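You operate a simulated robot arm through the tools that you are given. There is no shell and no other tool.

You are at the controls of a simulated robot arm. One attempt, no reset.

Task
Tighten the blue flange's nut at the orange pad, close the vent and pump the full pipe to 1.5 bar.
Fine: use the green spanner and put it back.

Only the result counts: the job must be done as asked and must still hold three seconds after the hand-in. Knocking over, shifting, dropping, spilling or breaking anything else fails it.

Robot
A 6-joint arm with a two-finger gripper, fixed in place. Base frame: the origin is on the floor under the middle of its stand, x ahead of it, y to its left, z up; the work surface is at about z = 0.86. Readings come in m, degrees, newtons and seconds.
With the tool pointing down near the work surface it reaches from about 0.38 to 0.86 m from the base axis. Its first joint turns from -166.0 to 166.0 degrees. Payload 2.45 kg.
The TCP is the grasp point between the finger pads, 0.02 m short of the fingertips. In the tool frame z runs along the fingers and y along their closing line. The gripper opens to 0.14 m; its body begins 0.168 m behind the TCP.
Orientation is that of the tool frame in the base frame, as [roll, pitch, yaw] about the fixed x, y, z axes, in that order (R = Rz(yaw) Ry(pitch) Rx(roll)). With the fingers straight down and closing along the base's y, the tool's x points along the base's -x, its y along +y and its z along -z.

Tools
- The arm moves only by the tool send_rows. Its argument "increments" is a list of rows, each a list of 2 entries, a list of its own where there are three numbers: the shift along the base's x, y, z in m, then the turn, a rotation vector about the base's x, y, z in degrees. In form: [[[x, y, z], [rx, ry, rz]], ...]. A call has 1 to 20 rows; each row shifts and turns the commanded pose from where the row before left it. "hand" is the opening in per cent of the stroke, from 0 (shut) to 100 (fully open), set as the call begins (left out, the last holds). Rows are played at 5 a second. More than 0.05 m and 8.6 degrees between two rows, or a gripper value outside its range, and nothing of the call is played. Where a pose cannot be reached the arm comes as near as it can. A force on the tool above 40 N (or 10 N above the force at the start of the call, whichever is more), or a blocked arm, ends the call early, and 0.2 s more pass. Each finger travels about 0.045 m/s and halts on what it meets, pressing with about 31 N; the grip force reading is that of the motor and also rises with nothing between the fingers. The clock runs only during rows and for 0.2 s after the last one: add rows that do not move to give the fingers time. It gives the time, the measured TCP pose, the force on the tool (base axes), the opening and the grip force at its end, in the units of the frame above (readings bear some noise), with the torque about the TCP (base axes, N m) and any sound that the robot's microphone picked up.
- Cameras (640 x 400 px; columns grow to the right, rows downward): "scene" is fixed at [0.0493, -0.6521, 1.612]; the picture's right is [0.69, -0.72, 0.00], its down [-0.29, -0.28, -0.92] and it looks along [0.66, 0.63, -0.40] (base axes); focal length 358 px, centre (320, 200). "wrist" rides on the gripper at [0.078, 0.011, -0.209] in the tool frame; the picture's right is [-0.14, 0.99, 0.00], its down [-0.92, -0.13, -0.37] and it looks along [-0.36, -0.05, 0.93] (tool axes); focal length 280 px, centre (320, 200). There is no depth. A picture from a camera that has moved, and an enlarged one, comes with that camera's place and axes in the base frame and with its lens.
- capture(camera): a new picture of that camera. No time passes.
- slide_trunk(by): moves the trunk up (or, below 0, down) by that many m; the arm rides with it, the base frame stays. It gives what a move gives, with no picture.
- zoom(camera, box): a new picture of the part [left, top, right, bottom] of that camera's present view, enlarged. No time passes.
- hand_in(): hands the job in; it is judged then, once.

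Places have to be worked out from the pictures, the camera data and where the tool is seen. Open the gripper and draw the arm clear of the work before you hand the job in, unless the task says otherwise.

The tools are called after "Request:" as name(argument=value, ...) on one line, values as JSON. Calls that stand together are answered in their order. send_rows: Moves the arm, as the interface text tells. Its arguments: {"type":"object","properties":{"increments":{"type":"array","items":{"type":"array"}},"hand":{"type":"number"}},"required":["increments"]} The other tools are called the same way: slide_trunk (by) moves the trunk up or down; capture (camera) takes a picture; zoom (camera, box) takes an enlarged picture of a part of a camera's view; hand_in () hands the job in.

At the start:

```text
time_s: 0.0
position: [0.6152, 0.0188, 1.3146]
ee_rot: [-180.0, -0.1, 180.0]
ft_force: [-1.0, 0.0, -0.3]
ft_torque: [0.01, 0.03, -0.03]
width: 0.1402
finger_force: 0.1
trunk travel left (down, up): [-0.125, 0.105]
```

scene: 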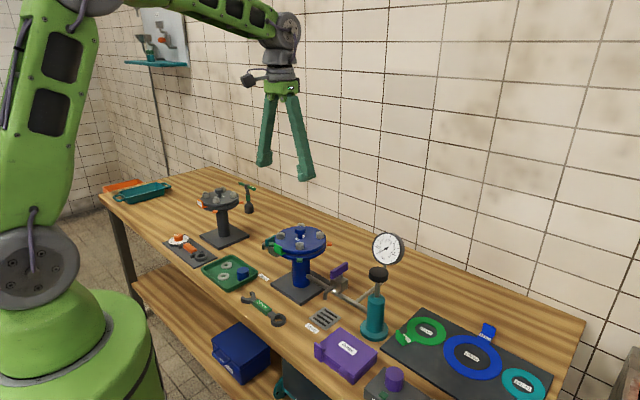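
wrist: 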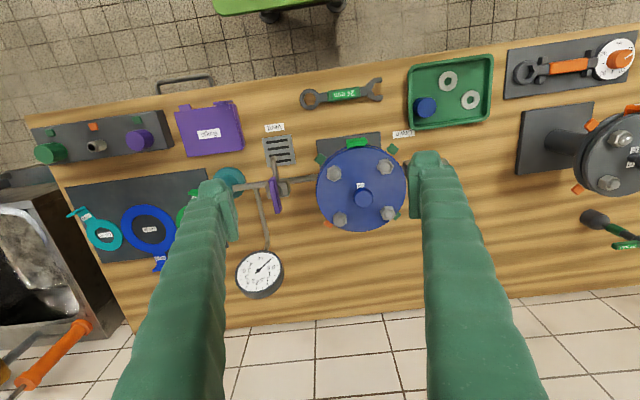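

I start by looking closely at the bench with both cameras before moving anything.

Request:
zoom(camera="scene", box=[220, 200, 420, 340])

Request:
zoom(camera="wrist", box=[220, 70, 460, 240])

Request:
zoom(camera="wrist", box=[20, 80, 320, 300])

Request:
zoom(camera="scene", box=[320, 220, 580, 400])

```text
2.86 times, centred on (320, 270) of scene
camera zoom: at [0.0493, -0.6521, 1.612], right [0.69, -0.72, 0.0], down [-0.29, -0.28, -0.92], along [0.66, 0.63, -0.4], focal length 1022 px, centre (320, 0)
```

zoom: 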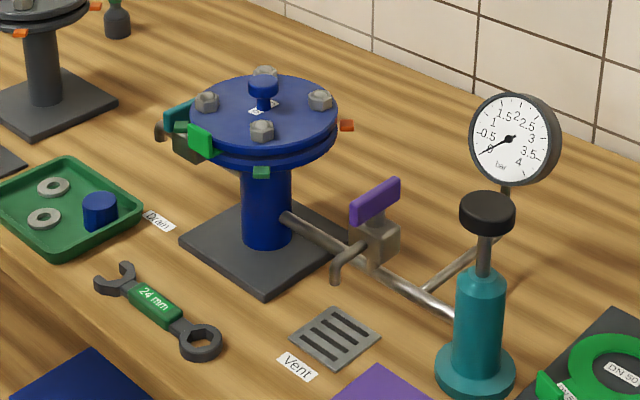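

```text
2.35 times, centred on (340, 155) of wrist
camera zoom: at [0.5375, 0.03, 1.5237], right [0.14, 0.99, 0.0], down [0.92, -0.13, 0.37], along [0.36, -0.05, -0.93], focal length 660 px, centre (273, 306)
```

zoom: 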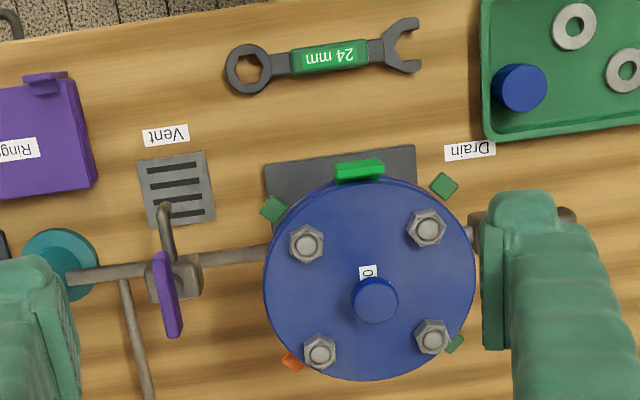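

```text
1.82 times, centred on (170, 190) of wrist
camera zoom: at [0.5375, 0.03, 1.5237], right [0.14, 0.99, 0.0], down [0.92, -0.13, 0.37], along [0.36, -0.05, -0.93], focal length 510 px, centre (593, 218)
```

zoom: 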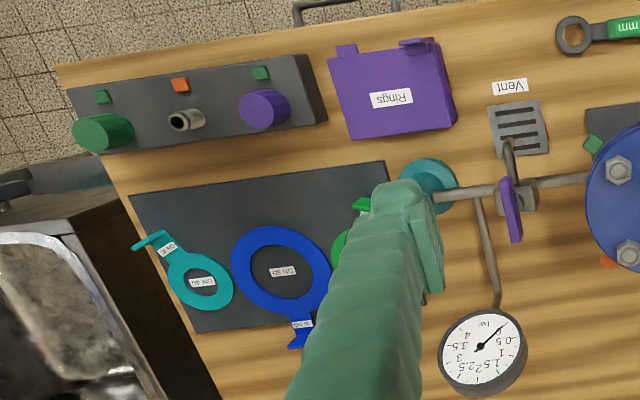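

```text
2.22 times, centred on (450, 310) of scene
camera zoom: at [0.0493, -0.6521, 1.612], right [0.69, -0.72, 0.0], down [-0.29, -0.28, -0.92], along [0.66, 0.63, -0.4], focal length 794 px, centre (31, -44)
```

zoom: 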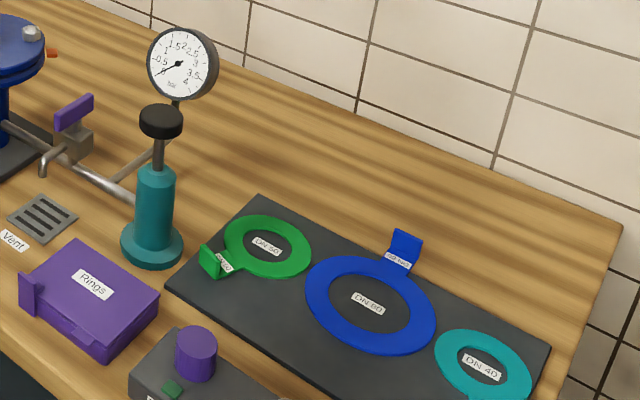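

The wrist view shows the blue flange with four nuts, one by the orange pad at its far right, and the 24 mm spanner in front of it. I zoom in on the nuts, the vent and drain valves, the gauge and the pump.

Request:
zoom(camera="scene", box=[255, 215, 345, 271])

Request:
zoom(camera="wrist", box=[310, 135, 420, 235])

Request:
zoom(camera="scene", box=[320, 225, 420, 345])

Request:
zoom(camera="wrist", box=[230, 130, 320, 300])

Request:
zoom(camera="scene", box=[150, 170, 270, 300])

```text
7.11 times, centred on (300, 243) of scene
camera zoom: at [0.0493, -0.6521, 1.612], right [0.69, -0.72, 0.0], down [-0.29, -0.28, -0.92], along [0.66, 0.63, -0.4], focal length 2542 px, centre (462, -106)
```

zoom: 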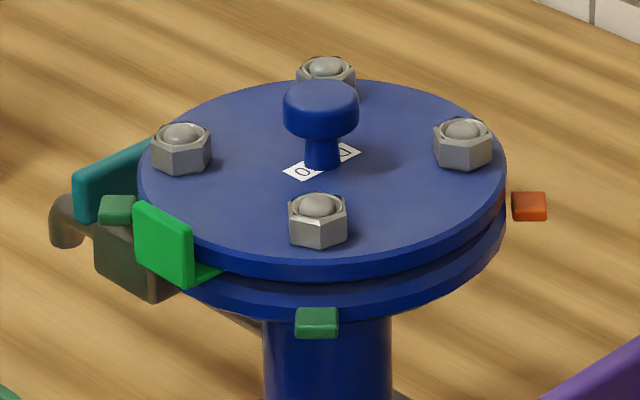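

```text
4.00 times, centred on (365, 185) of wrist
camera zoom: at [0.5375, 0.03, 1.5237], right [0.14, 0.99, 0.0], down [0.92, -0.13, 0.37], along [0.36, -0.05, -0.93], focal length 1122 px, centre (140, 260)
```

zoom: 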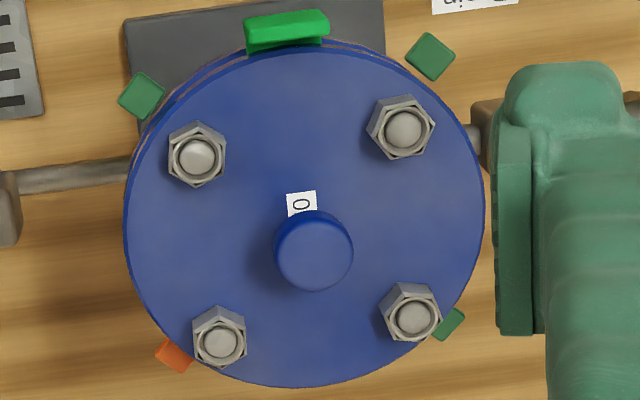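

```text
3.33 times, centred on (370, 285) of scene
camera zoom: at [0.0493, -0.6521, 1.612], right [0.69, -0.72, 0.0], down [-0.29, -0.28, -0.92], along [0.66, 0.63, -0.4], focal length 1192 px, centre (153, -83)
```

zoom: 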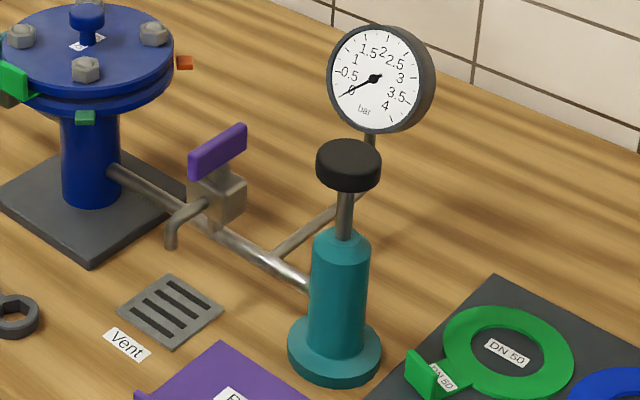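

```text
2.35 times, centred on (275, 215) of wrist
camera zoom: at [0.5375, 0.03, 1.5237], right [0.14, 0.99, 0.0], down [0.92, -0.13, 0.37], along [0.36, -0.05, -0.93], focal length 660 px, centre (426, 165)
```

zoom: 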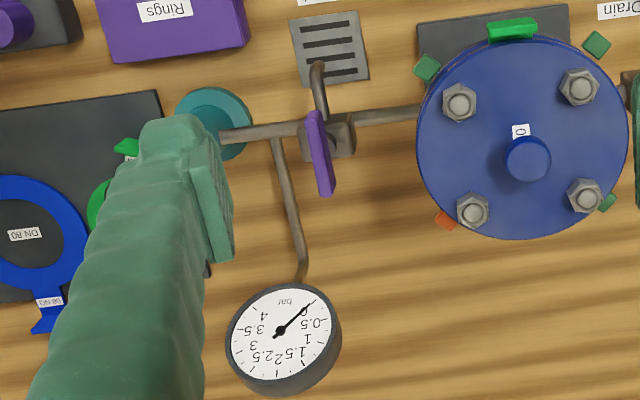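

```text
3.08 times, centred on (210, 235) of scene
camera zoom: at [0.0493, -0.6521, 1.612], right [0.69, -0.72, 0.0], down [-0.29, -0.28, -0.92], along [0.66, 0.63, -0.4], focal length 1100 px, centre (658, 92)
```

zoom: 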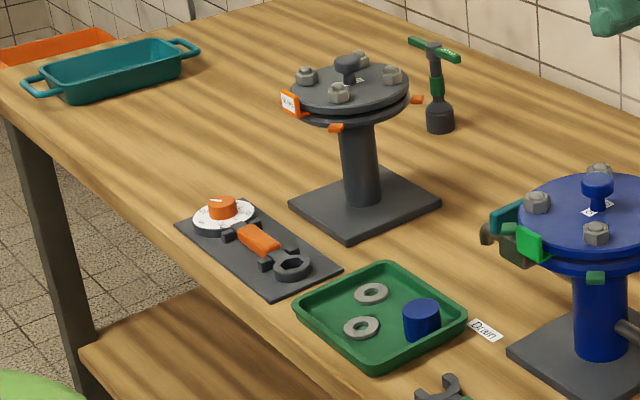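

Orange nut D is near (0.773, 0.035), the spanner's handle centre is near (0.552, 0.078), and the spanner lies along y. I turn the tool +90° about z and come in above the handle for a closer look.

Request:
send_rows(increments=[[[-0.0057, 0.0053, -0.015], [0, 0, 8.1818]], [[-0.0057, 0.0053, -0.015], [0, 0, 8.1818]], [[-0.0057, 0.0053, -0.015], [0, 0, 8.1818]], [[-0.0057, 0.0053, -0.015], [0, 0, 8.1818]], [[-0.0057, 0.0053, -0.015], [0, 0, 8.1818]], [[-0.0057, 0.0053, -0.015], [0, 0, 8.1818]], [[-0.0057, 0.0053, -0.015], [0, 0, 8.1818]], [[-0.0057, 0.0053, -0.015], [0, 0, 8.1818]], [[-0.0057, 0.0053, -0.015], [0, 0, 8.1818]], [[-0.0057, 0.0053, -0.015], [0, 0, 8.1818]], [[-0.0057, 0.0053, -0.015], [0, 0, 8.182]], [[0, 0, 0], [0, 0, 0]], [[0, 0, 0], [0, 0, 0]]], hand=60)

Request:
capture(camera="wrist")

Request:
capture(camera="scene")

```text
time_s: 2.8
position: [0.5528, 0.0769, 1.1502]
ee_rot: [180.0, -0.1, -89.9]
ft_force: [0.4, -0.1, -0.2]
ft_torque: [0.0, -0.02, -0.01]
width: 0.084
finger_force: 0.1
trunk travel left (down, up): [-0.125, 0.105]
```

```text
taken
camera wrist: at [0.5417, -0.0004, 1.3585], right [-0.99, 0.14, 0.0], down [0.13, 0.92, 0.37], along [0.05, 0.37, -0.93], focal length 280 px, centre (320, 200)
```

wrist: 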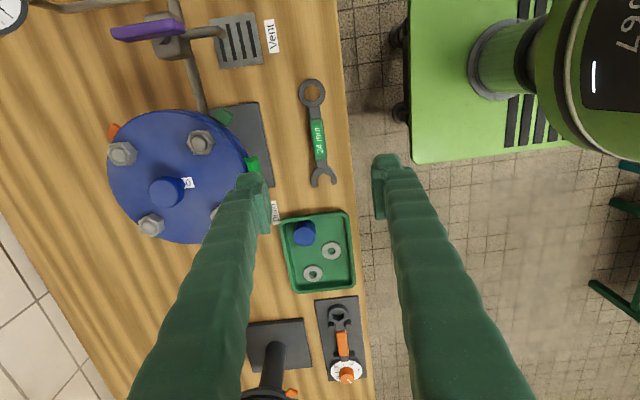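

```text
taken
```

scene: 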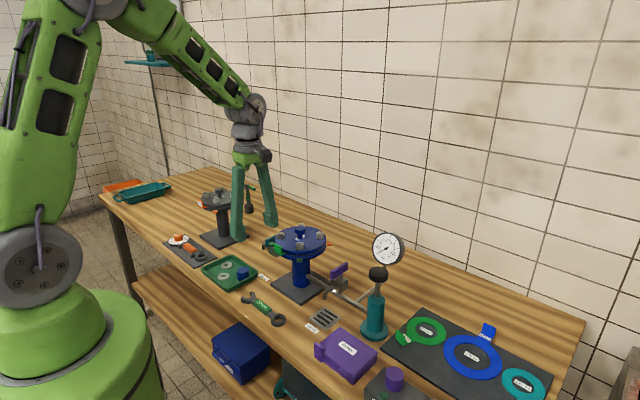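

The spanner lies between the fingers' planes in the wrist view. I enlarge it to get its axis, thickness and the ends.

Request:
zoom(camera="wrist", box=[270, 70, 370, 200])

Request:
zoom(camera="wrist", box=[80, 0, 280, 130])

Request:
zoom(camera="scene", box=[230, 280, 300, 335])

```text
3.08 times, centred on (320, 135) of wrist
camera zoom: at [0.5417, -0.0004, 1.3585], right [-0.99, 0.14, 0.0], down [0.13, 0.92, 0.37], along [0.05, 0.37, -0.93], focal length 863 px, centre (320, 400)
```

zoom: 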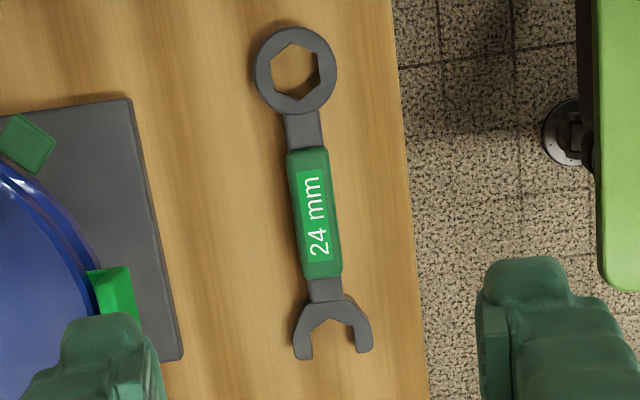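

```text
3.08 times, centred on (180, 65) of wrist
camera zoom: at [0.5417, -0.0004, 1.3585], right [-0.99, 0.14, 0.0], down [0.13, 0.92, 0.37], along [0.05, 0.37, -0.93], focal length 863 px, centre (751, 615)
```

zoom: 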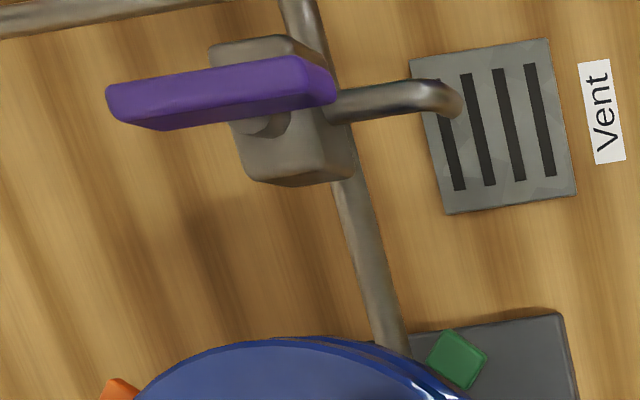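

```text
7.27 times, centred on (265, 308) of scene
camera zoom: at [0.0493, -0.6521, 1.612], right [0.69, -0.72, 0.0], down [-0.29, -0.28, -0.92], along [0.66, 0.63, -0.4], focal length 2600 px, centre (720, -582)
```

zoom: 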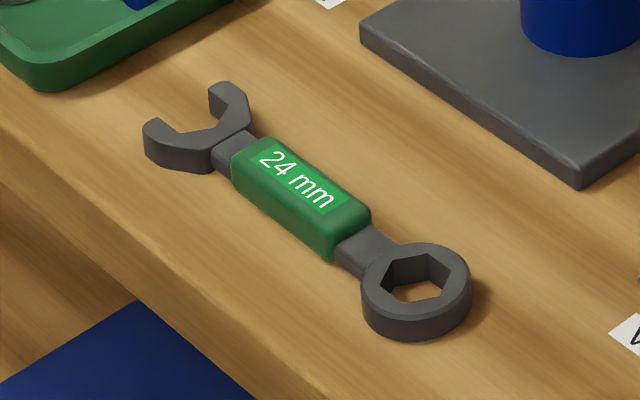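

The spanner's ring is at about (0.5556, 0.0026), its sleeve at (0.555, 0.077), and it is aligned with y to within a degree. Before picking it, I zoom on the nuts from this second viewpoint to triangulate their height.

Request:
zoom(camera="wrist", box=[90, 100, 250, 200])

Request:
zoom(camera="scene", box=[305, 225, 335, 245])

```text
4.00 times, centred on (170, 150) of wrist
camera zoom: at [0.5417, -0.0004, 1.3585], right [-0.99, 0.14, 0.0], down [0.13, 0.92, 0.37], along [0.05, 0.37, -0.93], focal length 1122 px, centre (920, 400)
```

zoom: 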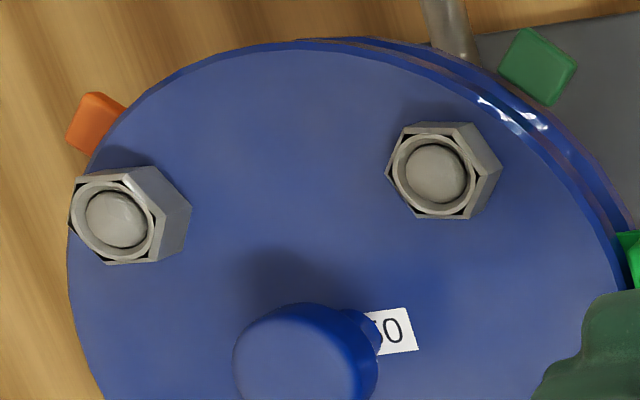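

```text
16.00 times, centred on (320, 235) of scene
camera zoom: at [0.0493, -0.6521, 1.612], right [0.69, -0.72, 0.0], down [-0.29, -0.28, -0.92], along [0.66, 0.63, -0.4], focal length 5720 px, centre (320, -360)
```

zoom: 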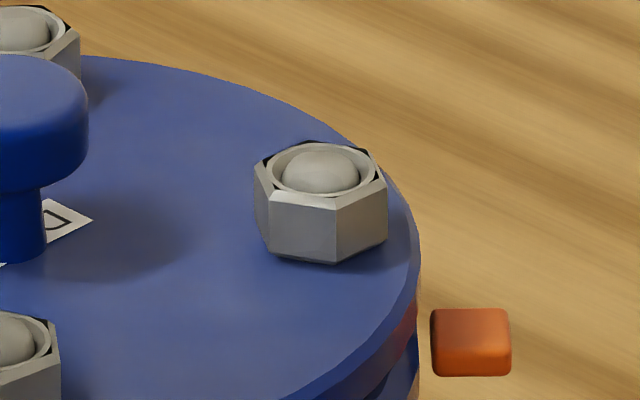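

The bolt tips triangulate to about z 1.066, and the bolt circle is centred near (0.717, 0.078). I go down over the sleeve with a narrower opening and stop just above the final grasp height to check.

Request:
send_rows(increments=[[[0.0022, 0, -0.03], [0, 0, 0]], [[0, 0, -0.035], [0, 0, 0]], [[0, 0, -0.035], [0, 0, 0]], [[0, 0, -0.035], [0, 0, 0]], [[0, 0, -0.035], [0, 0, 0]], [[0, 0, -0.035], [0, 0, 0]], [[0, 0, -0.025], [0, 0, 0]], [[0, 0, 0], [0, 0, 0]]], hand=45)

Request:
capture(camera="wrist")

Request:
zoom(camera="scene", box=[210, 230, 330, 330])

```text
time_s: 4.6
position: [0.5554, 0.0797, 0.9193]
ee_rot: [-179.9, -0.1, -90.0]
ft_force: [0.0, -1.1, 0.3]
ft_torque: [-0.02, 0.03, -0.01]
width: 0.0631
finger_force: 0.0
trunk travel left (down, up): [-0.125, 0.105]
```

```text
taken
camera wrist: at [0.5452, 0.0012, 1.128], right [-0.99, 0.14, 0.0], down [0.13, 0.92, 0.37], along [0.05, 0.37, -0.93], focal length 280 px, centre (320, 200)
```

wrist: 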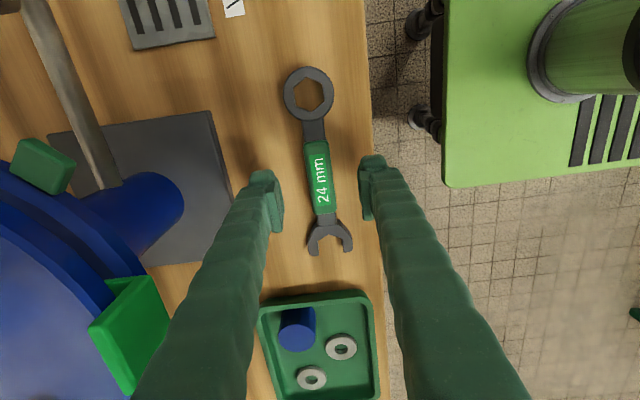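

```text
4.00 times, centred on (270, 280) of scene
camera zoom: at [0.0493, -0.6521, 1.612], right [0.69, -0.72, 0.0], down [-0.29, -0.28, -0.92], along [0.66, 0.63, -0.4], focal length 1430 px, centre (520, -120)
```

zoom: 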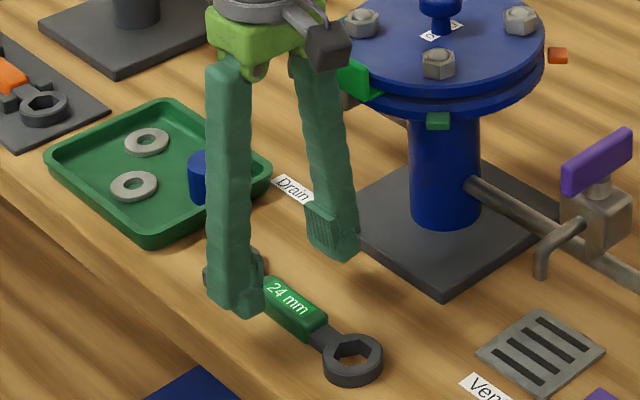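

The fingers straddle the sleeve and the spanner sits midway between them. I lower to about z 0.883, with the tips roughly 3 mm above the bench, and then check before closing.

Request:
send_rows(increments=[[[0.001, 0, -0.015], [0, 0, 0]], [[0, 0, -0.012], [0, 0, 0]], [[0, 0, -0.01], [0, 0, 0]], [[0, 0, 0], [0, 0, 0]], [[0, 0, 0], [0, 0, 0]]])

Request:
zoom(camera="wrist", box=[240, 60, 400, 260])

Request:
zoom(camera="scene", box=[240, 270, 310, 330])

```text
time_s: 5.8
position: [0.5564, 0.0783, 0.883]
ee_rot: [-180.0, 0.0, -90.0]
ft_force: [-0.4, 0.3, -0.6]
ft_torque: [-0.02, 0.01, -0.03]
width: 0.0629
finger_force: 0.0
trunk travel left (down, up): [-0.125, 0.105]
```

```text
2.00 times, centred on (320, 160) of wrist
camera zoom: at [0.5452, 0.0, 1.0917], right [-0.99, 0.14, 0.0], down [0.13, 0.92, 0.37], along [0.05, 0.36, -0.93], focal length 561 px, centre (320, 280)
```

zoom: 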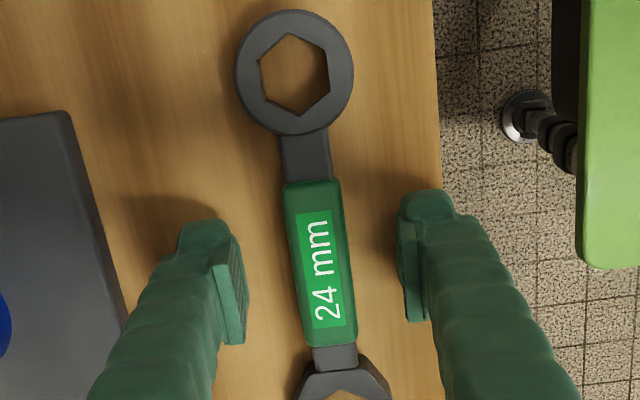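

```text
6.67 times, centred on (275, 300) of scene
camera zoom: at [0.0493, -0.6521, 1.612], right [0.69, -0.72, 0.0], down [-0.29, -0.28, -0.92], along [0.66, 0.63, -0.4], focal length 2383 px, centre (620, -467)
```

zoom: 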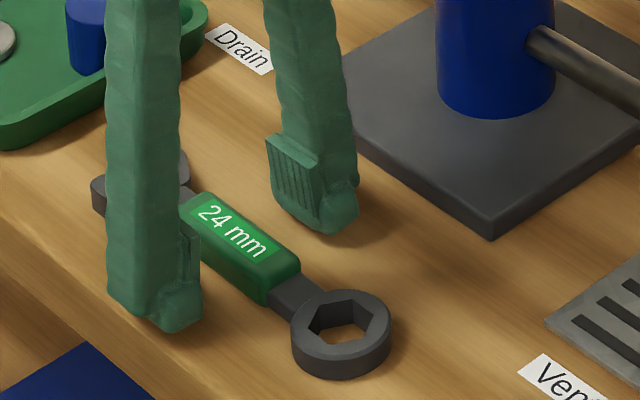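

The pads bracket the sleeve evenly at z 0.883. I close the hand on it and give the fingers time.

Request:
send_rows(increments=[[[0, 0, 0], [0, 0, 0]], [[0, 0, 0], [0, 0, 0]], [[0, 0, 0], [0, 0, 0]], [[0, 0, 0], [0, 0, 0]], [[0, 0, 0], [0, 0, 0]], [[0, 0, 0], [0, 0, 0]]], hand=0)

Request:
zoom(camera="wrist", box=[240, 60, 400, 260])

Request:
zoom(camera="scene", box=[240, 270, 310, 330])

```text
time_s: 7.2
position: [0.5558, 0.0781, 0.884]
ee_rot: [180.0, 0.1, -89.9]
ft_force: [-0.8, -0.3, -0.5]
ft_torque: [0.0, -0.01, 0.0]
width: 0.0232
finger_force: 31.4
trunk travel left (down, up): [-0.125, 0.105]
```

```text
2.00 times, centred on (320, 160) of wrist
camera zoom: at [0.5452, -0.0001, 1.0917], right [-0.99, 0.14, 0.0], down [0.13, 0.92, 0.37], along [0.05, 0.36, -0.93], focal length 561 px, centre (320, 280)
```

zoom: 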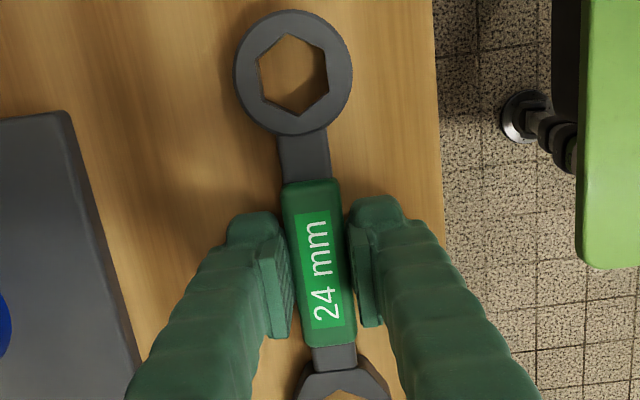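

```text
6.67 times, centred on (275, 300) of scene
camera zoom: at [0.0493, -0.6521, 1.612], right [0.69, -0.72, 0.0], down [-0.29, -0.28, -0.92], along [0.66, 0.63, -0.4], focal length 2383 px, centre (620, -467)
```

zoom: 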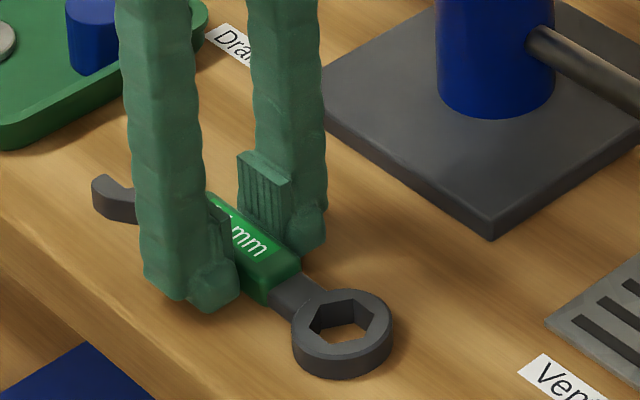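

The hand holds the sleeve at 23.2 mm with 31 N, and the ring hasn't moved. I lift straight up, then swing round so the ring end comes over the orange nut with the handle pointing to the wall side.

Request:
send_rows(increments=[[[0, 0, 0.02], [0, 0, 0]], [[0, 0, 0.03], [0, 0, 0]], [[0, 0, 0.045], [0, 0, 0]], [[0, 0, 0.045], [0, 0, 0]], [[0, 0, 0.045], [0, 0, 0]], [[0, 0, 0.045], [0, 0, 0]], [[0, 0, 0.045], [0, 0, 0]], [[0, 0, 0.045], [0, 0, 0]], [[0, 0, 0], [0, 0, 0]]])

Request:
capture(camera="wrist")

Request:
capture(camera="scene")

```text
time_s: 9.2
position: [0.5575, 0.0781, 1.204]
ee_rot: [179.9, 0.0, -90.0]
ft_force: [0.2, 1.1, -3.6]
ft_torque: [-0.01, -0.01, 0.02]
width: 0.023
finger_force: 30.8
trunk travel left (down, up): [-0.125, 0.105]
```

```text
taken
camera wrist: at [0.5469, -0.0007, 1.4129], right [-0.99, 0.14, 0.0], down [0.13, 0.92, 0.37], along [0.05, 0.36, -0.93], focal length 280 px, centre (320, 200)
```

wrist: 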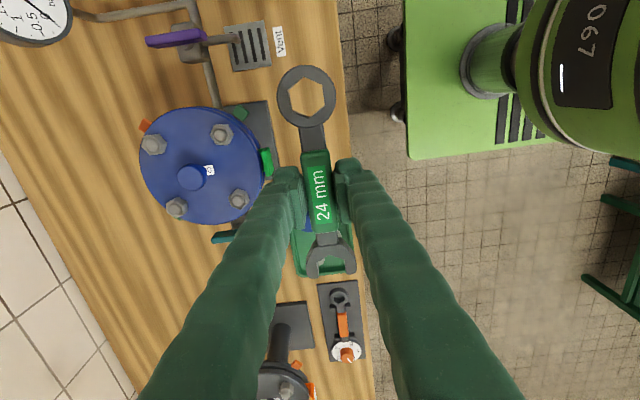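

```text
taken
```

scene: 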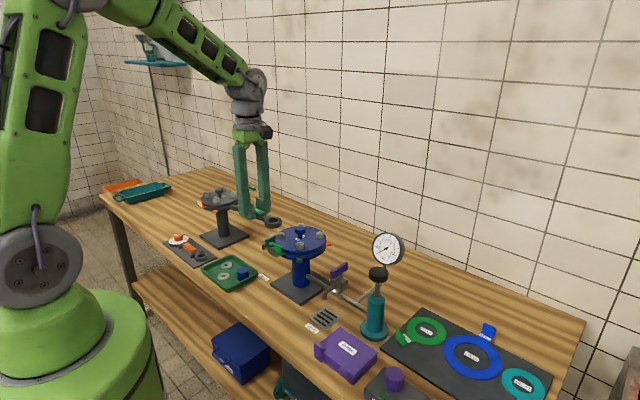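

The spanner is held level. I now turn −100° while moving across, at z 1.20, well above the lid.

Request:
send_rows(increments=[[[0.0231, -0.0047, 0], [0, 0, -8.3333]], [[0.0231, -0.0047, 0], [0, 0, -8.3333]], [[0.0231, -0.0047, 0], [0, 0, -8.3333]], [[0.0231, -0.0047, 0], [0, 0, -8.3333]], [[0.0231, -0.0047, 0], [0, 0, -8.3333]], [[0.0231, -0.0047, 0], [0, 0, -8.3333]], [[0.0231, -0.0047, 0], [0, 0, -8.3333]], [[0.0231, -0.0047, 0], [0, 0, -8.3333]], [[0.0231, -0.0047, 0], [0, 0, -8.3333]], [[0.0231, -0.0047, 0], [0, 0, -8.3333]], [[0.0231, -0.0047, 0], [0, 0, -8.3333]], [[0.0231, -0.0047, 0], [0, 0, -8.3337]], [[0, 0, 0], [0, 0, 0]], [[0, 0, 0], [0, 0, 0]]])

Request:
capture(camera="wrist")

Request:
capture(camera="scene")

```text
time_s: 12.2
position: [0.8328, 0.0231, 1.2035]
ee_rot: [179.9, -0.1, 170.0]
ft_force: [0.0, -0.6, -2.4]
ft_torque: [0.01, -0.01, 0.02]
width: 0.023
finger_force: 31.3
trunk travel left (down, up): [-0.125, 0.105]
```

```text
taken
camera wrist: at [0.7582, 0.0464, 1.4123], right [0.31, 0.95, 0.0], down [0.88, -0.29, 0.37], along [0.35, -0.11, -0.93], focal length 280 px, centre (320, 200)
```

wrist: 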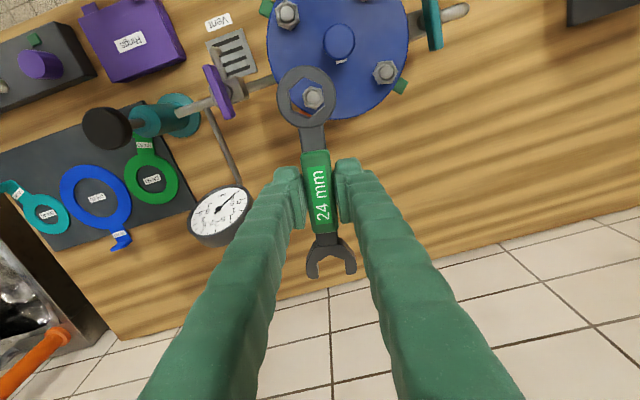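

```text
taken
```

scene: 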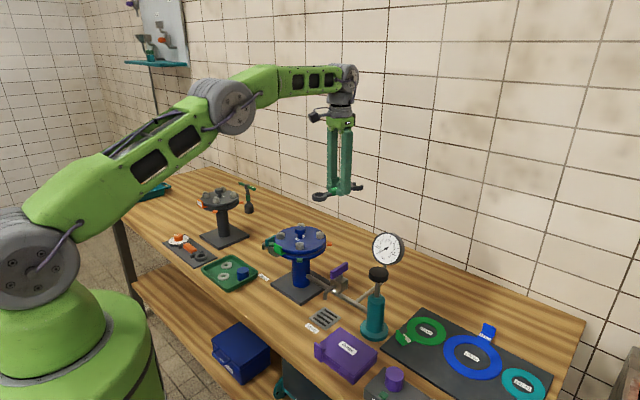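

The camera is now nearly above the nut, which can be seen through the ring. I enlarge this to read the nut's place and hex orientation.

Request:
zoom(camera="wrist", box=[260, 50, 360, 150])

Request:
zoom(camera="wrist", box=[240, 0, 430, 130])

```text
4.00 times, centred on (310, 100) of wrist
camera zoom: at [0.7582, 0.0464, 1.4123], right [0.31, 0.95, 0.0], down [0.88, -0.29, 0.37], along [0.35, -0.11, -0.93], focal length 1122 px, centre (360, 600)
```

zoom: 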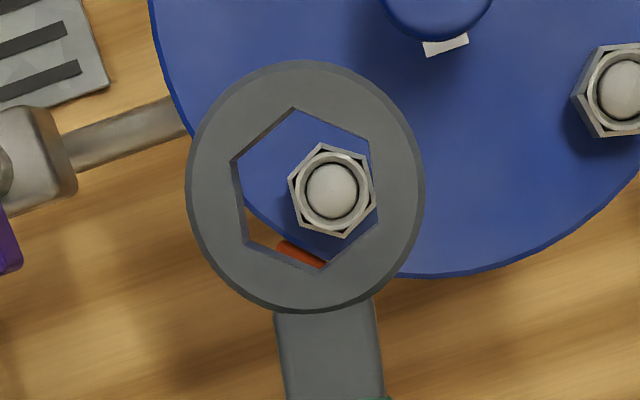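

```text
3.08 times, centred on (335, 65) of wrist
camera zoom: at [0.7582, 0.0464, 1.4123], right [0.31, 0.95, 0.0], down [0.88, -0.29, 0.37], along [0.35, -0.11, -0.93], focal length 863 px, centre (274, 615)
```

zoom: 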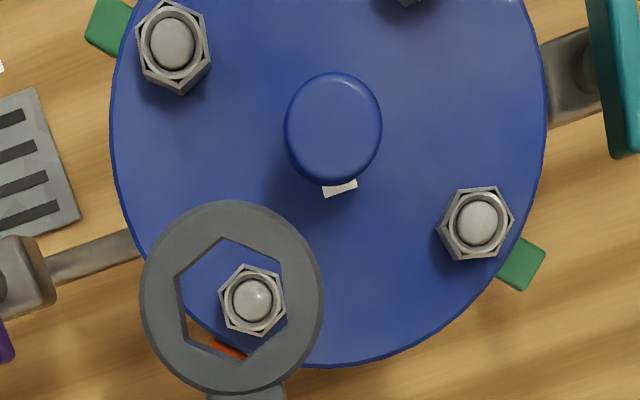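

The nut axis works out at about (0.764, 0.035) with the bolt tip near z 1.06. The ring sits about 4 mm short in x, and the nut's hex is about 2° further counter-clockwise. I correct both and lower to just above the bolt tip.

Request:
send_rows(increments=[[[0.0043, 0.002, -0.02], [0, 0, 2]], [[0, 0, -0.03], [0, 0, 0]], [[0, 0, -0.03], [0, 0, 0]], [[0, 0, -0.023], [0, 0, 0]], [[0, 0, 0], [0, 0, 0]], [[0, 0, 0], [0, 0, 0]], [[0, 0, 0], [0, 0, 0]]])

Request:
zoom(camera="wrist", box=[260, 50, 360, 150])

Request:
zoom(camera="scene", box=[270, 190, 390, 270])

```text
time_s: 13.8
position: [0.8387, 0.0229, 1.0995]
ee_rot: [179.8, 0.0, 172.0]
ft_force: [0.1, -0.4, -2.0]
ft_torque: [-0.01, 0.03, -0.01]
width: 0.0228
finger_force: 31.1
trunk travel left (down, up): [-0.125, 0.105]
```

```text
4.00 times, centred on (310, 100) of wrist
camera zoom: at [0.7622, 0.0442, 1.3085], right [0.27, 0.96, 0.0], down [0.89, -0.25, 0.37], along [0.35, -0.1, -0.93], focal length 1122 px, centre (360, 600)
```

zoom: 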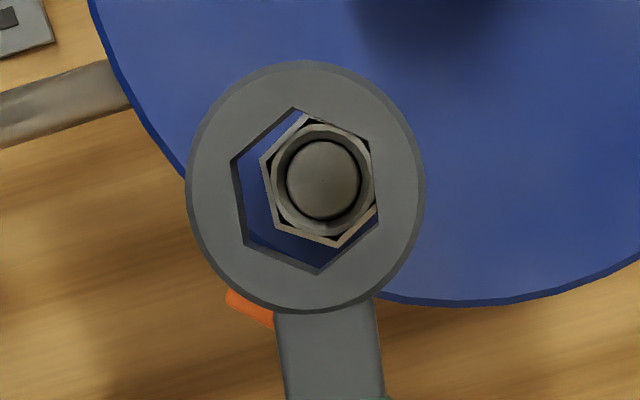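

```text
5.00 times, centred on (330, 230) of scene
camera zoom: at [0.0493, -0.6521, 1.612], right [0.69, -0.72, 0.0], down [-0.29, -0.28, -0.92], along [0.66, 0.63, -0.4], focal length 1788 px, centre (270, 50)
```

zoom: 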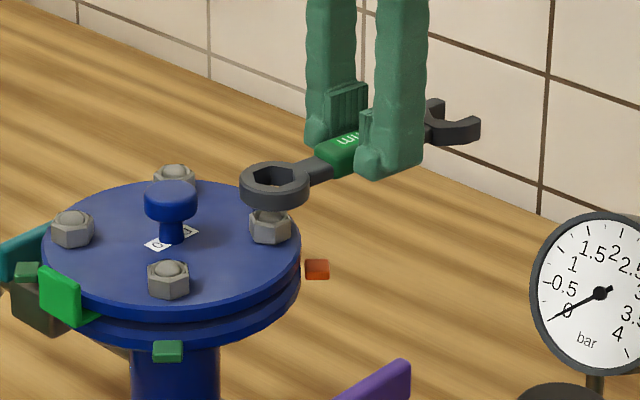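

The ring is now 1–2 cm above the nut and offset by roughly (−0.6, +2.0) mm, with the hexes in line. I shift by that much, lower a few millimetres and check at higher zoom.

Request:
send_rows(increments=[[[-0.0006, 0.002, -0.004], [0, 0, 0]], [[0, 0, -0.004], [0, 0, 0]], [[0, 0, 0], [0, 0, 0]], [[0, 0, 0], [0, 0, 0]], [[0, 0, 0], [0, 0, 0]]])

Request:
zoom(camera="wrist", box=[282, 70, 338, 126])

Request:
zoom(camera="scene", box=[295, 210, 355, 260])

```text
time_s: 15.0
position: [0.8358, 0.0249, 1.0915]
ee_rot: [179.9, -0.1, 171.9]
ft_force: [0.2, -0.3, -2.6]
ft_torque: [0.03, 0.01, 0.01]
width: 0.023
finger_force: 31.1
trunk travel left (down, up): [-0.125, 0.105]
```

```text
7.14 times, centred on (310, 98) of wrist
camera zoom: at [0.7617, 0.0465, 1.3002], right [0.27, 0.96, 0.0], down [0.89, -0.25, 0.37], along [0.35, -0.1, -0.93], focal length 2003 px, centre (391, 929)
```

zoom: 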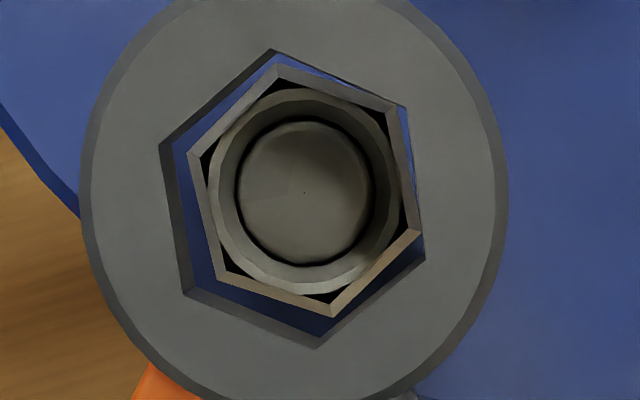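

```text
8.00 times, centred on (325, 235) of scene
camera zoom: at [0.0493, -0.6521, 1.612], right [0.69, -0.72, 0.0], down [-0.29, -0.28, -0.92], along [0.66, 0.63, -0.4], focal length 2860 px, centre (280, -80)
```

zoom: 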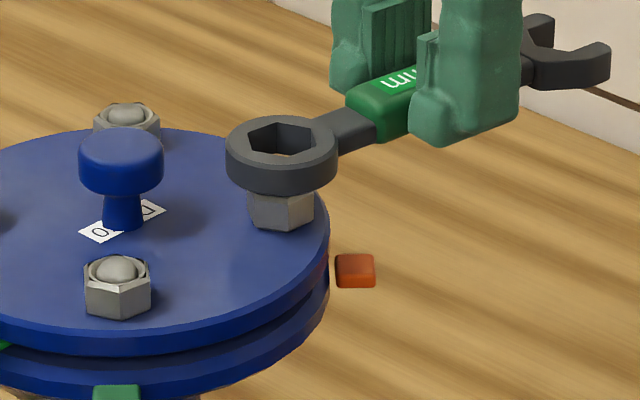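

The ring hole is centred on the nut within half a millimetre, but the nut's hex is about 4° further counter-clockwise. I turn the spanner +3.8° about the nut axis and lower it in small steps, watching the force.

Request:
send_rows(increments=[[[0.0003, 0.0053, 0], [0, 0, 3.8]], [[0, 0, 0], [0, 0, 0]], [[0, 0, -0.003], [0, 0, 0]], [[0, 0, -0.003], [0, 0, 0]], [[0, 0, 0], [0, 0, 0]], [[0, 0, 0], [0, 0, 0]], [[0, 0, 0], [0, 0, 0]]])

Request:
zoom(camera="wrist", box=[282, 70, 338, 126])

Request:
zoom(camera="scene", box=[295, 210, 355, 260])

```text
time_s: 16.6
position: [0.8369, 0.0312, 1.0859]
ee_rot: [179.9, 0.0, 175.8]
ft_force: [0.7, -0.8, -2.5]
ft_torque: [0.02, 0.01, 0.03]
width: 0.0227
finger_force: 30.8
trunk travel left (down, up): [-0.125, 0.105]
```

```text
7.14 times, centred on (310, 98) of wrist
camera zoom: at [0.7609, 0.0467, 1.2944], right [0.21, 0.98, 0.0], down [0.91, -0.19, 0.37], along [0.36, -0.08, -0.93], focal length 2003 px, centre (391, 929)
```

zoom: 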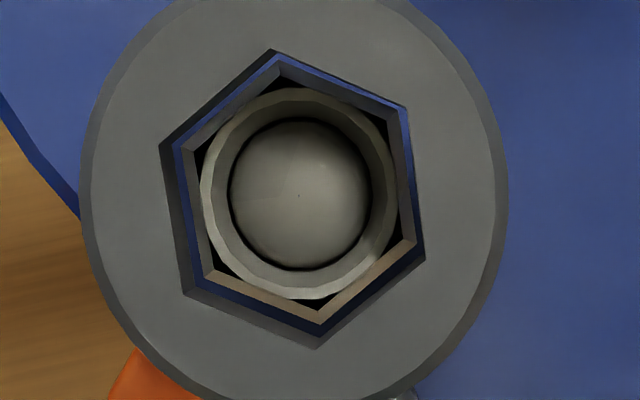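

```text
8.00 times, centred on (325, 235) of scene
camera zoom: at [0.0493, -0.6521, 1.612], right [0.69, -0.72, 0.0], down [-0.29, -0.28, -0.92], along [0.66, 0.63, -0.4], focal length 2860 px, centre (280, -80)
```

zoom: 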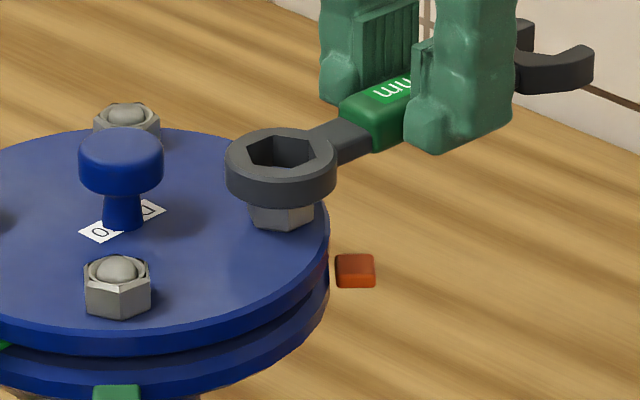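

The hexes now line up, with the centres within about 0.2 mm. I lower the ring over the nut a few millimetres at a time.

Request:
send_rows(increments=[[[-0.0001, 0.0001, -0.002], [0, 0, 0]], [[0, 0, -0.002], [0, 0, 0]], [[0, 0, -0.002], [0, 0, 0]], [[0, 0, 0], [0, 0, 0]], [[0, 0, 0], [0, 0, 0]]])

Request:
zoom(camera="wrist", box=[282, 70, 338, 126])

Request:
zoom(camera="scene", box=[295, 210, 355, 260])

```text
time_s: 17.8
position: [0.8372, 0.0305, 1.0792]
ee_rot: [180.0, 0.1, 175.7]
ft_force: [0.5, 0.6, -2.2]
ft_torque: [0.0, 0.01, 0.01]
width: 0.0229
finger_force: 31.2
trunk travel left (down, up): [-0.125, 0.105]
```

```text
7.14 times, centred on (310, 98) of wrist
camera zoom: at [0.76, 0.0471, 1.2877], right [0.21, 0.98, 0.0], down [0.91, -0.19, 0.37], along [0.36, -0.08, -0.93], focal length 2003 px, centre (391, 929)
```

zoom: 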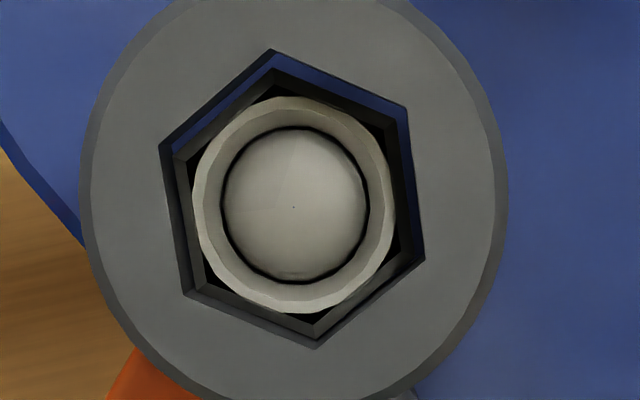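

```text
8.00 times, centred on (325, 235) of scene
camera zoom: at [0.0493, -0.6521, 1.612], right [0.69, -0.72, 0.0], down [-0.29, -0.28, -0.92], along [0.66, 0.63, -0.4], focal length 2860 px, centre (280, -80)
```

zoom: 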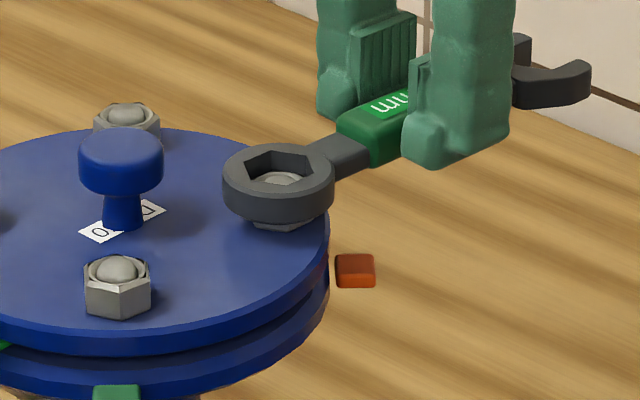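

The ring is partly over the nut with no contact force. I nudge by (+0.6, −0.3) mm and keep lowering.

Request:
send_rows(increments=[[[0.0006, -0.0003, -0.002], [0, 0, 0]], [[0, 0, -0.002], [0, 0, 0]], [[0, 0, -0.002], [0, 0, 0]], [[0, 0, 0], [0, 0, 0]], [[0, 0, 0], [0, 0, 0]]])

Request:
zoom(camera="wrist", box=[282, 70, 338, 126])

Request:
zoom(camera="scene", box=[295, 210, 355, 260])

```text
time_s: 19.0
position: [0.8376, 0.0304, 1.0723]
ee_rot: [-180.0, 0.1, 175.8]
ft_force: [-1.8, -0.1, -2.0]
ft_torque: [0.04, 0.01, 0.0]
width: 0.0227
finger_force: 31.3
trunk travel left (down, up): [-0.125, 0.105]
```

```text
7.14 times, centred on (310, 98) of wrist
camera zoom: at [0.7606, 0.0467, 1.282], right [0.21, 0.98, 0.0], down [0.91, -0.19, 0.37], along [0.36, -0.08, -0.93], focal length 2003 px, centre (391, 929)
```

zoom: 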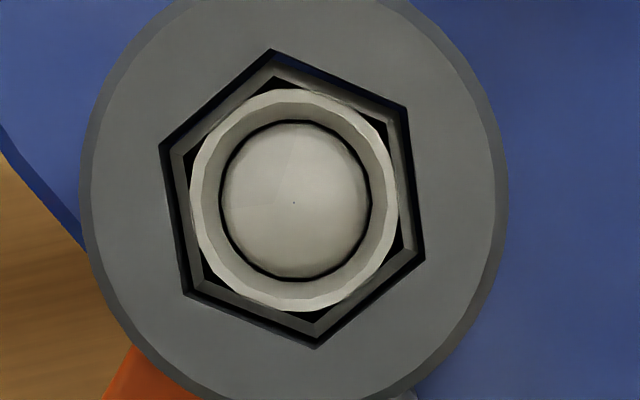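

```text
8.00 times, centred on (325, 235) of scene
camera zoom: at [0.0493, -0.6521, 1.612], right [0.69, -0.72, 0.0], down [-0.29, -0.28, -0.92], along [0.66, 0.63, -0.4], focal length 2860 px, centre (280, -80)
```

zoom: 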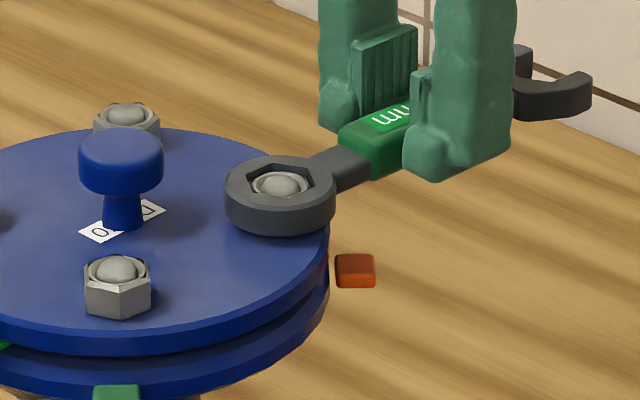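

The ring is seated over most of the nut and still free. I lower 2.5 mm more so the hex engages fully, stopping short of the lid.

Request:
send_rows(increments=[[[0, 0, -0.0015], [0, 0, 0]], [[0, 0, -0.001], [0, 0, 0]], [[0, 0, 0], [0, 0, 0]], [[0, 0, 0], [0, 0, 0]]])

Request:
zoom(camera="scene", box=[305, 220, 345, 250])

```text
time_s: 20.0
position: [0.8374, 0.0301, 1.0705]
ee_rot: [-180.0, 0.0, 175.9]
ft_force: [-1.0, 0.4, -0.5]
ft_torque: [-0.02, 0.03, 0.03]
width: 0.0231
finger_force: 31.4
trunk travel left (down, up): [-0.125, 0.105]
```

```text
13.33 times, centred on (325, 235) of scene
camera zoom: at [0.0493, -0.6521, 1.612], right [0.69, -0.72, 0.0], down [-0.29, -0.28, -0.92], along [0.66, 0.63, -0.4], focal length 4767 px, centre (253, -267)
```

zoom: 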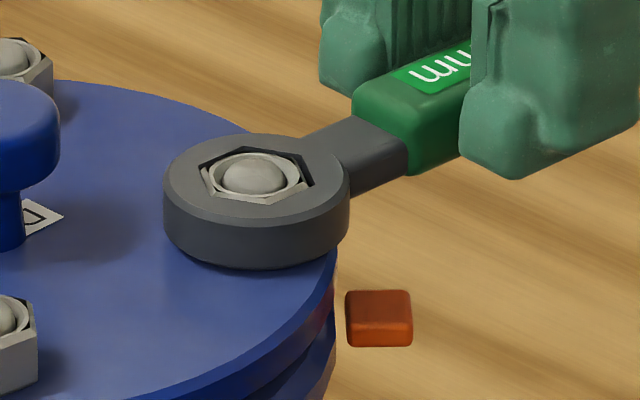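

The ring fully encloses the nut, and the force change suggests it is just touching the lid. I raise it 1 mm and start turning clockwise about the nut axis, first 16°, watching the force and torque.

Request:
send_rows(increments=[[[0, 0, 0.001], [0, 0, 0]], [[-0.00055, -0.00513, 0], [0, 0, -4]], [[-0.00092, -0.00507, 0], [0, 0, -4]], [[-0.00126, -0.00499, 0], [0, 0, -4]], [[-0.00161, -0.00489, 0], [0, 0, -4]], [[0, 0, 0], [0, 0, 0]]])

Request:
zoom(camera="wrist", box=[282, 70, 338, 126])

Request:
zoom(camera="scene", box=[305, 220, 345, 250])

```text
time_s: 21.4
position: [0.8327, 0.0101, 1.0726]
ee_rot: [180.0, 0.1, 159.8]
ft_force: [-2.6, 4.9, -5.8]
ft_torque: [0.04, -0.17, 0.06]
width: 0.0227
finger_force: 30.9
trunk travel left (down, up): [-0.125, 0.105]
```

```text
7.14 times, centred on (310, 98) of wrist
camera zoom: at [0.7639, 0.0476, 1.2808], right [0.47, 0.88, 0.0], down [0.82, -0.44, 0.37], along [0.33, -0.17, -0.93], focal length 2003 px, centre (391, 929)
```

zoom: 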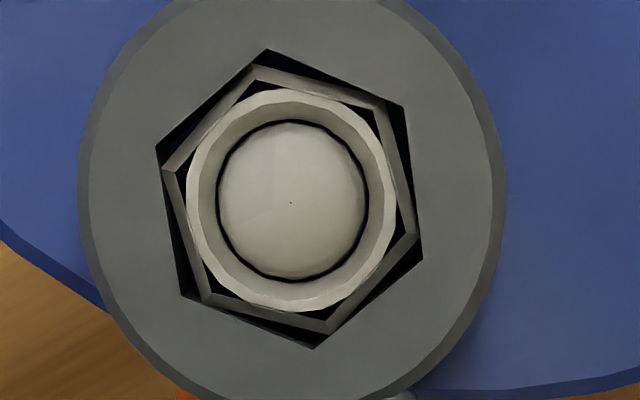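

```text
13.33 times, centred on (325, 235) of scene
camera zoom: at [0.0493, -0.6521, 1.612], right [0.69, -0.72, 0.0], down [-0.29, -0.28, -0.92], along [0.66, 0.63, -0.4], focal length 4767 px, centre (253, -267)
```

zoom: 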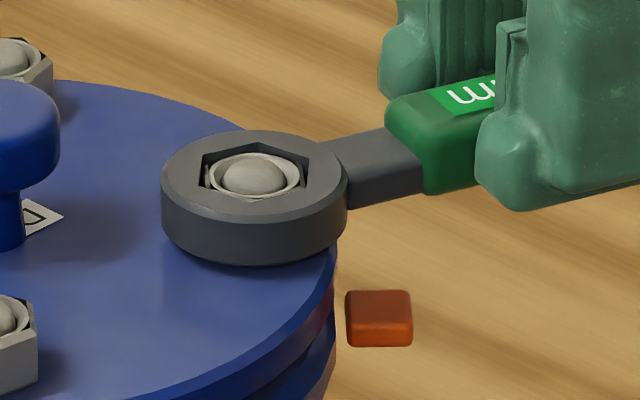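

The ring has taken up its play and is now driving the nut, with about 5 N lateral force. The jaw end will pass about 1 cm from the gauge, so I continue another 20° and then check that clearance.

Request:
send_rows(increments=[[[-0.00195, -0.00477, 0], [0, 0, -4]], [[-0.00227, -0.00462, 0], [0, 0, -4]], [[-0.00259, -0.00446, 0], [0, 0, -4]], [[-0.0029, -0.00426, 0], [0, 0, -4]], [[-0.00318, -0.00404, 0], [0, 0, -4]]])

Request:
capture(camera="wrist")

Request:
zoom(camera="scene", box=[285, 190, 425, 300])

```text
time_s: 22.6
position: [0.8192, -0.0116, 1.0722]
ee_rot: [180.0, 0.0, 139.7]
ft_force: [1.7, 7.5, -4.9]
ft_torque: [0.02, -0.12, 0.35]
width: 0.0229
finger_force: 30.4
trunk travel left (down, up): [-0.125, 0.105]
```

```text
taken
camera wrist: at [0.7683, 0.0477, 1.2807], right [0.74, 0.67, 0.0], down [0.62, -0.69, 0.37], along [0.25, -0.27, -0.93], focal length 280 px, centre (320, 200)
```

wrist: 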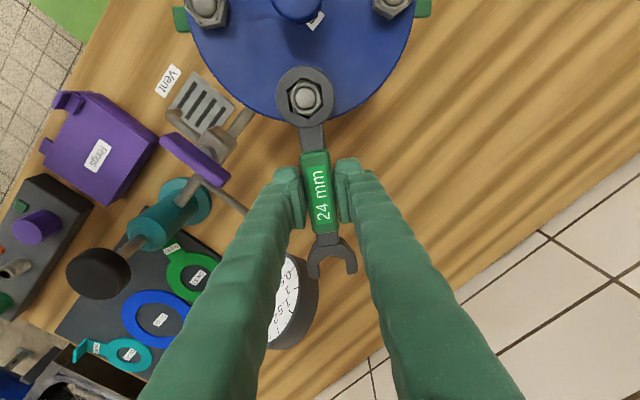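

```text
3.64 times, centred on (355, 245) of scene
camera zoom: at [0.0493, -0.6521, 1.612], right [0.69, -0.72, 0.0], down [-0.29, -0.28, -0.92], along [0.66, 0.63, -0.4], focal length 1300 px, centre (193, 36)
```

zoom: 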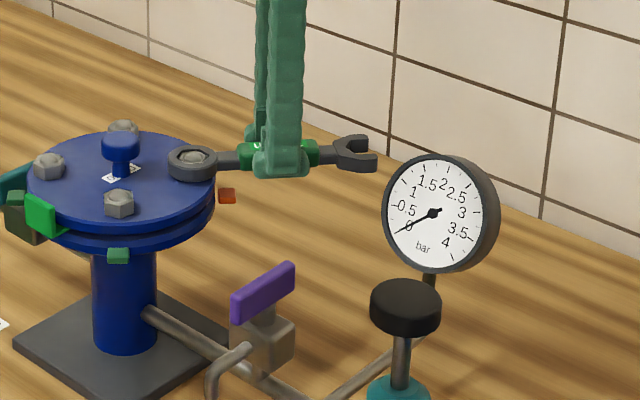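

Torque about the nut is rising gradually (0.3 to 0.85 N·m). The jaw sits above and beside the gauge with room, and its arc passes at least 1 cm from the dial. I continue 12° more and check again.

Request:
send_rows(increments=[[[-0.00346, -0.00382, 0], [0, 0, -4]], [[-0.00372, -0.00357, 0], [0, 0, -4]], [[-0.00396, -0.00329, 0], [0, 0, -4]]])

Request:
capture(camera="wrist")

Request:
zoom(camera="scene", box=[285, 190, 425, 300])

```text
time_s: 23.4
position: [0.809, -0.0202, 1.0721]
ee_rot: [179.8, 0.0, 127.7]
ft_force: [5.6, 11.2, -2.7]
ft_torque: [0.22, -0.06, 0.21]
width: 0.0228
finger_force: 30.6
trunk travel left (down, up): [-0.125, 0.105]
```

```text
taken
camera wrist: at [0.7706, 0.0465, 1.2805], right [0.87, 0.5, 0.0], down [0.46, -0.81, 0.37], along [0.18, -0.32, -0.93], focal length 280 px, centre (320, 200)
```

wrist: 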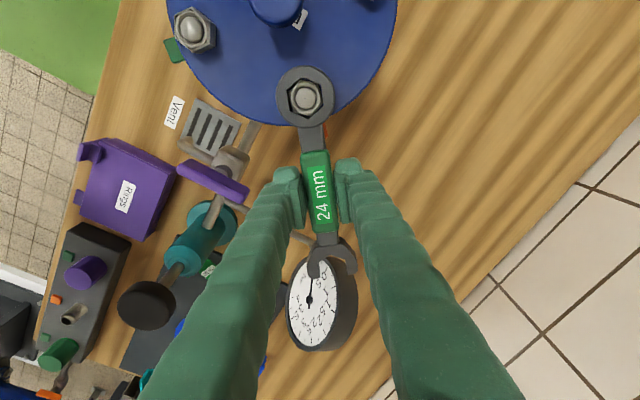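

```text
3.64 times, centred on (355, 245) of scene
camera zoom: at [0.0493, -0.6521, 1.612], right [0.69, -0.72, 0.0], down [-0.29, -0.28, -0.92], along [0.66, 0.63, -0.4], focal length 1300 px, centre (193, 36)
```

zoom: 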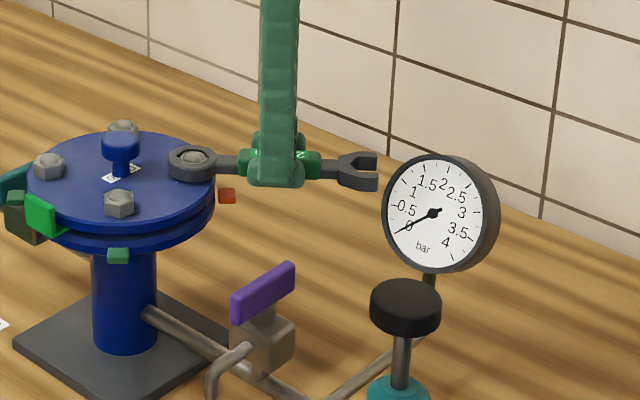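

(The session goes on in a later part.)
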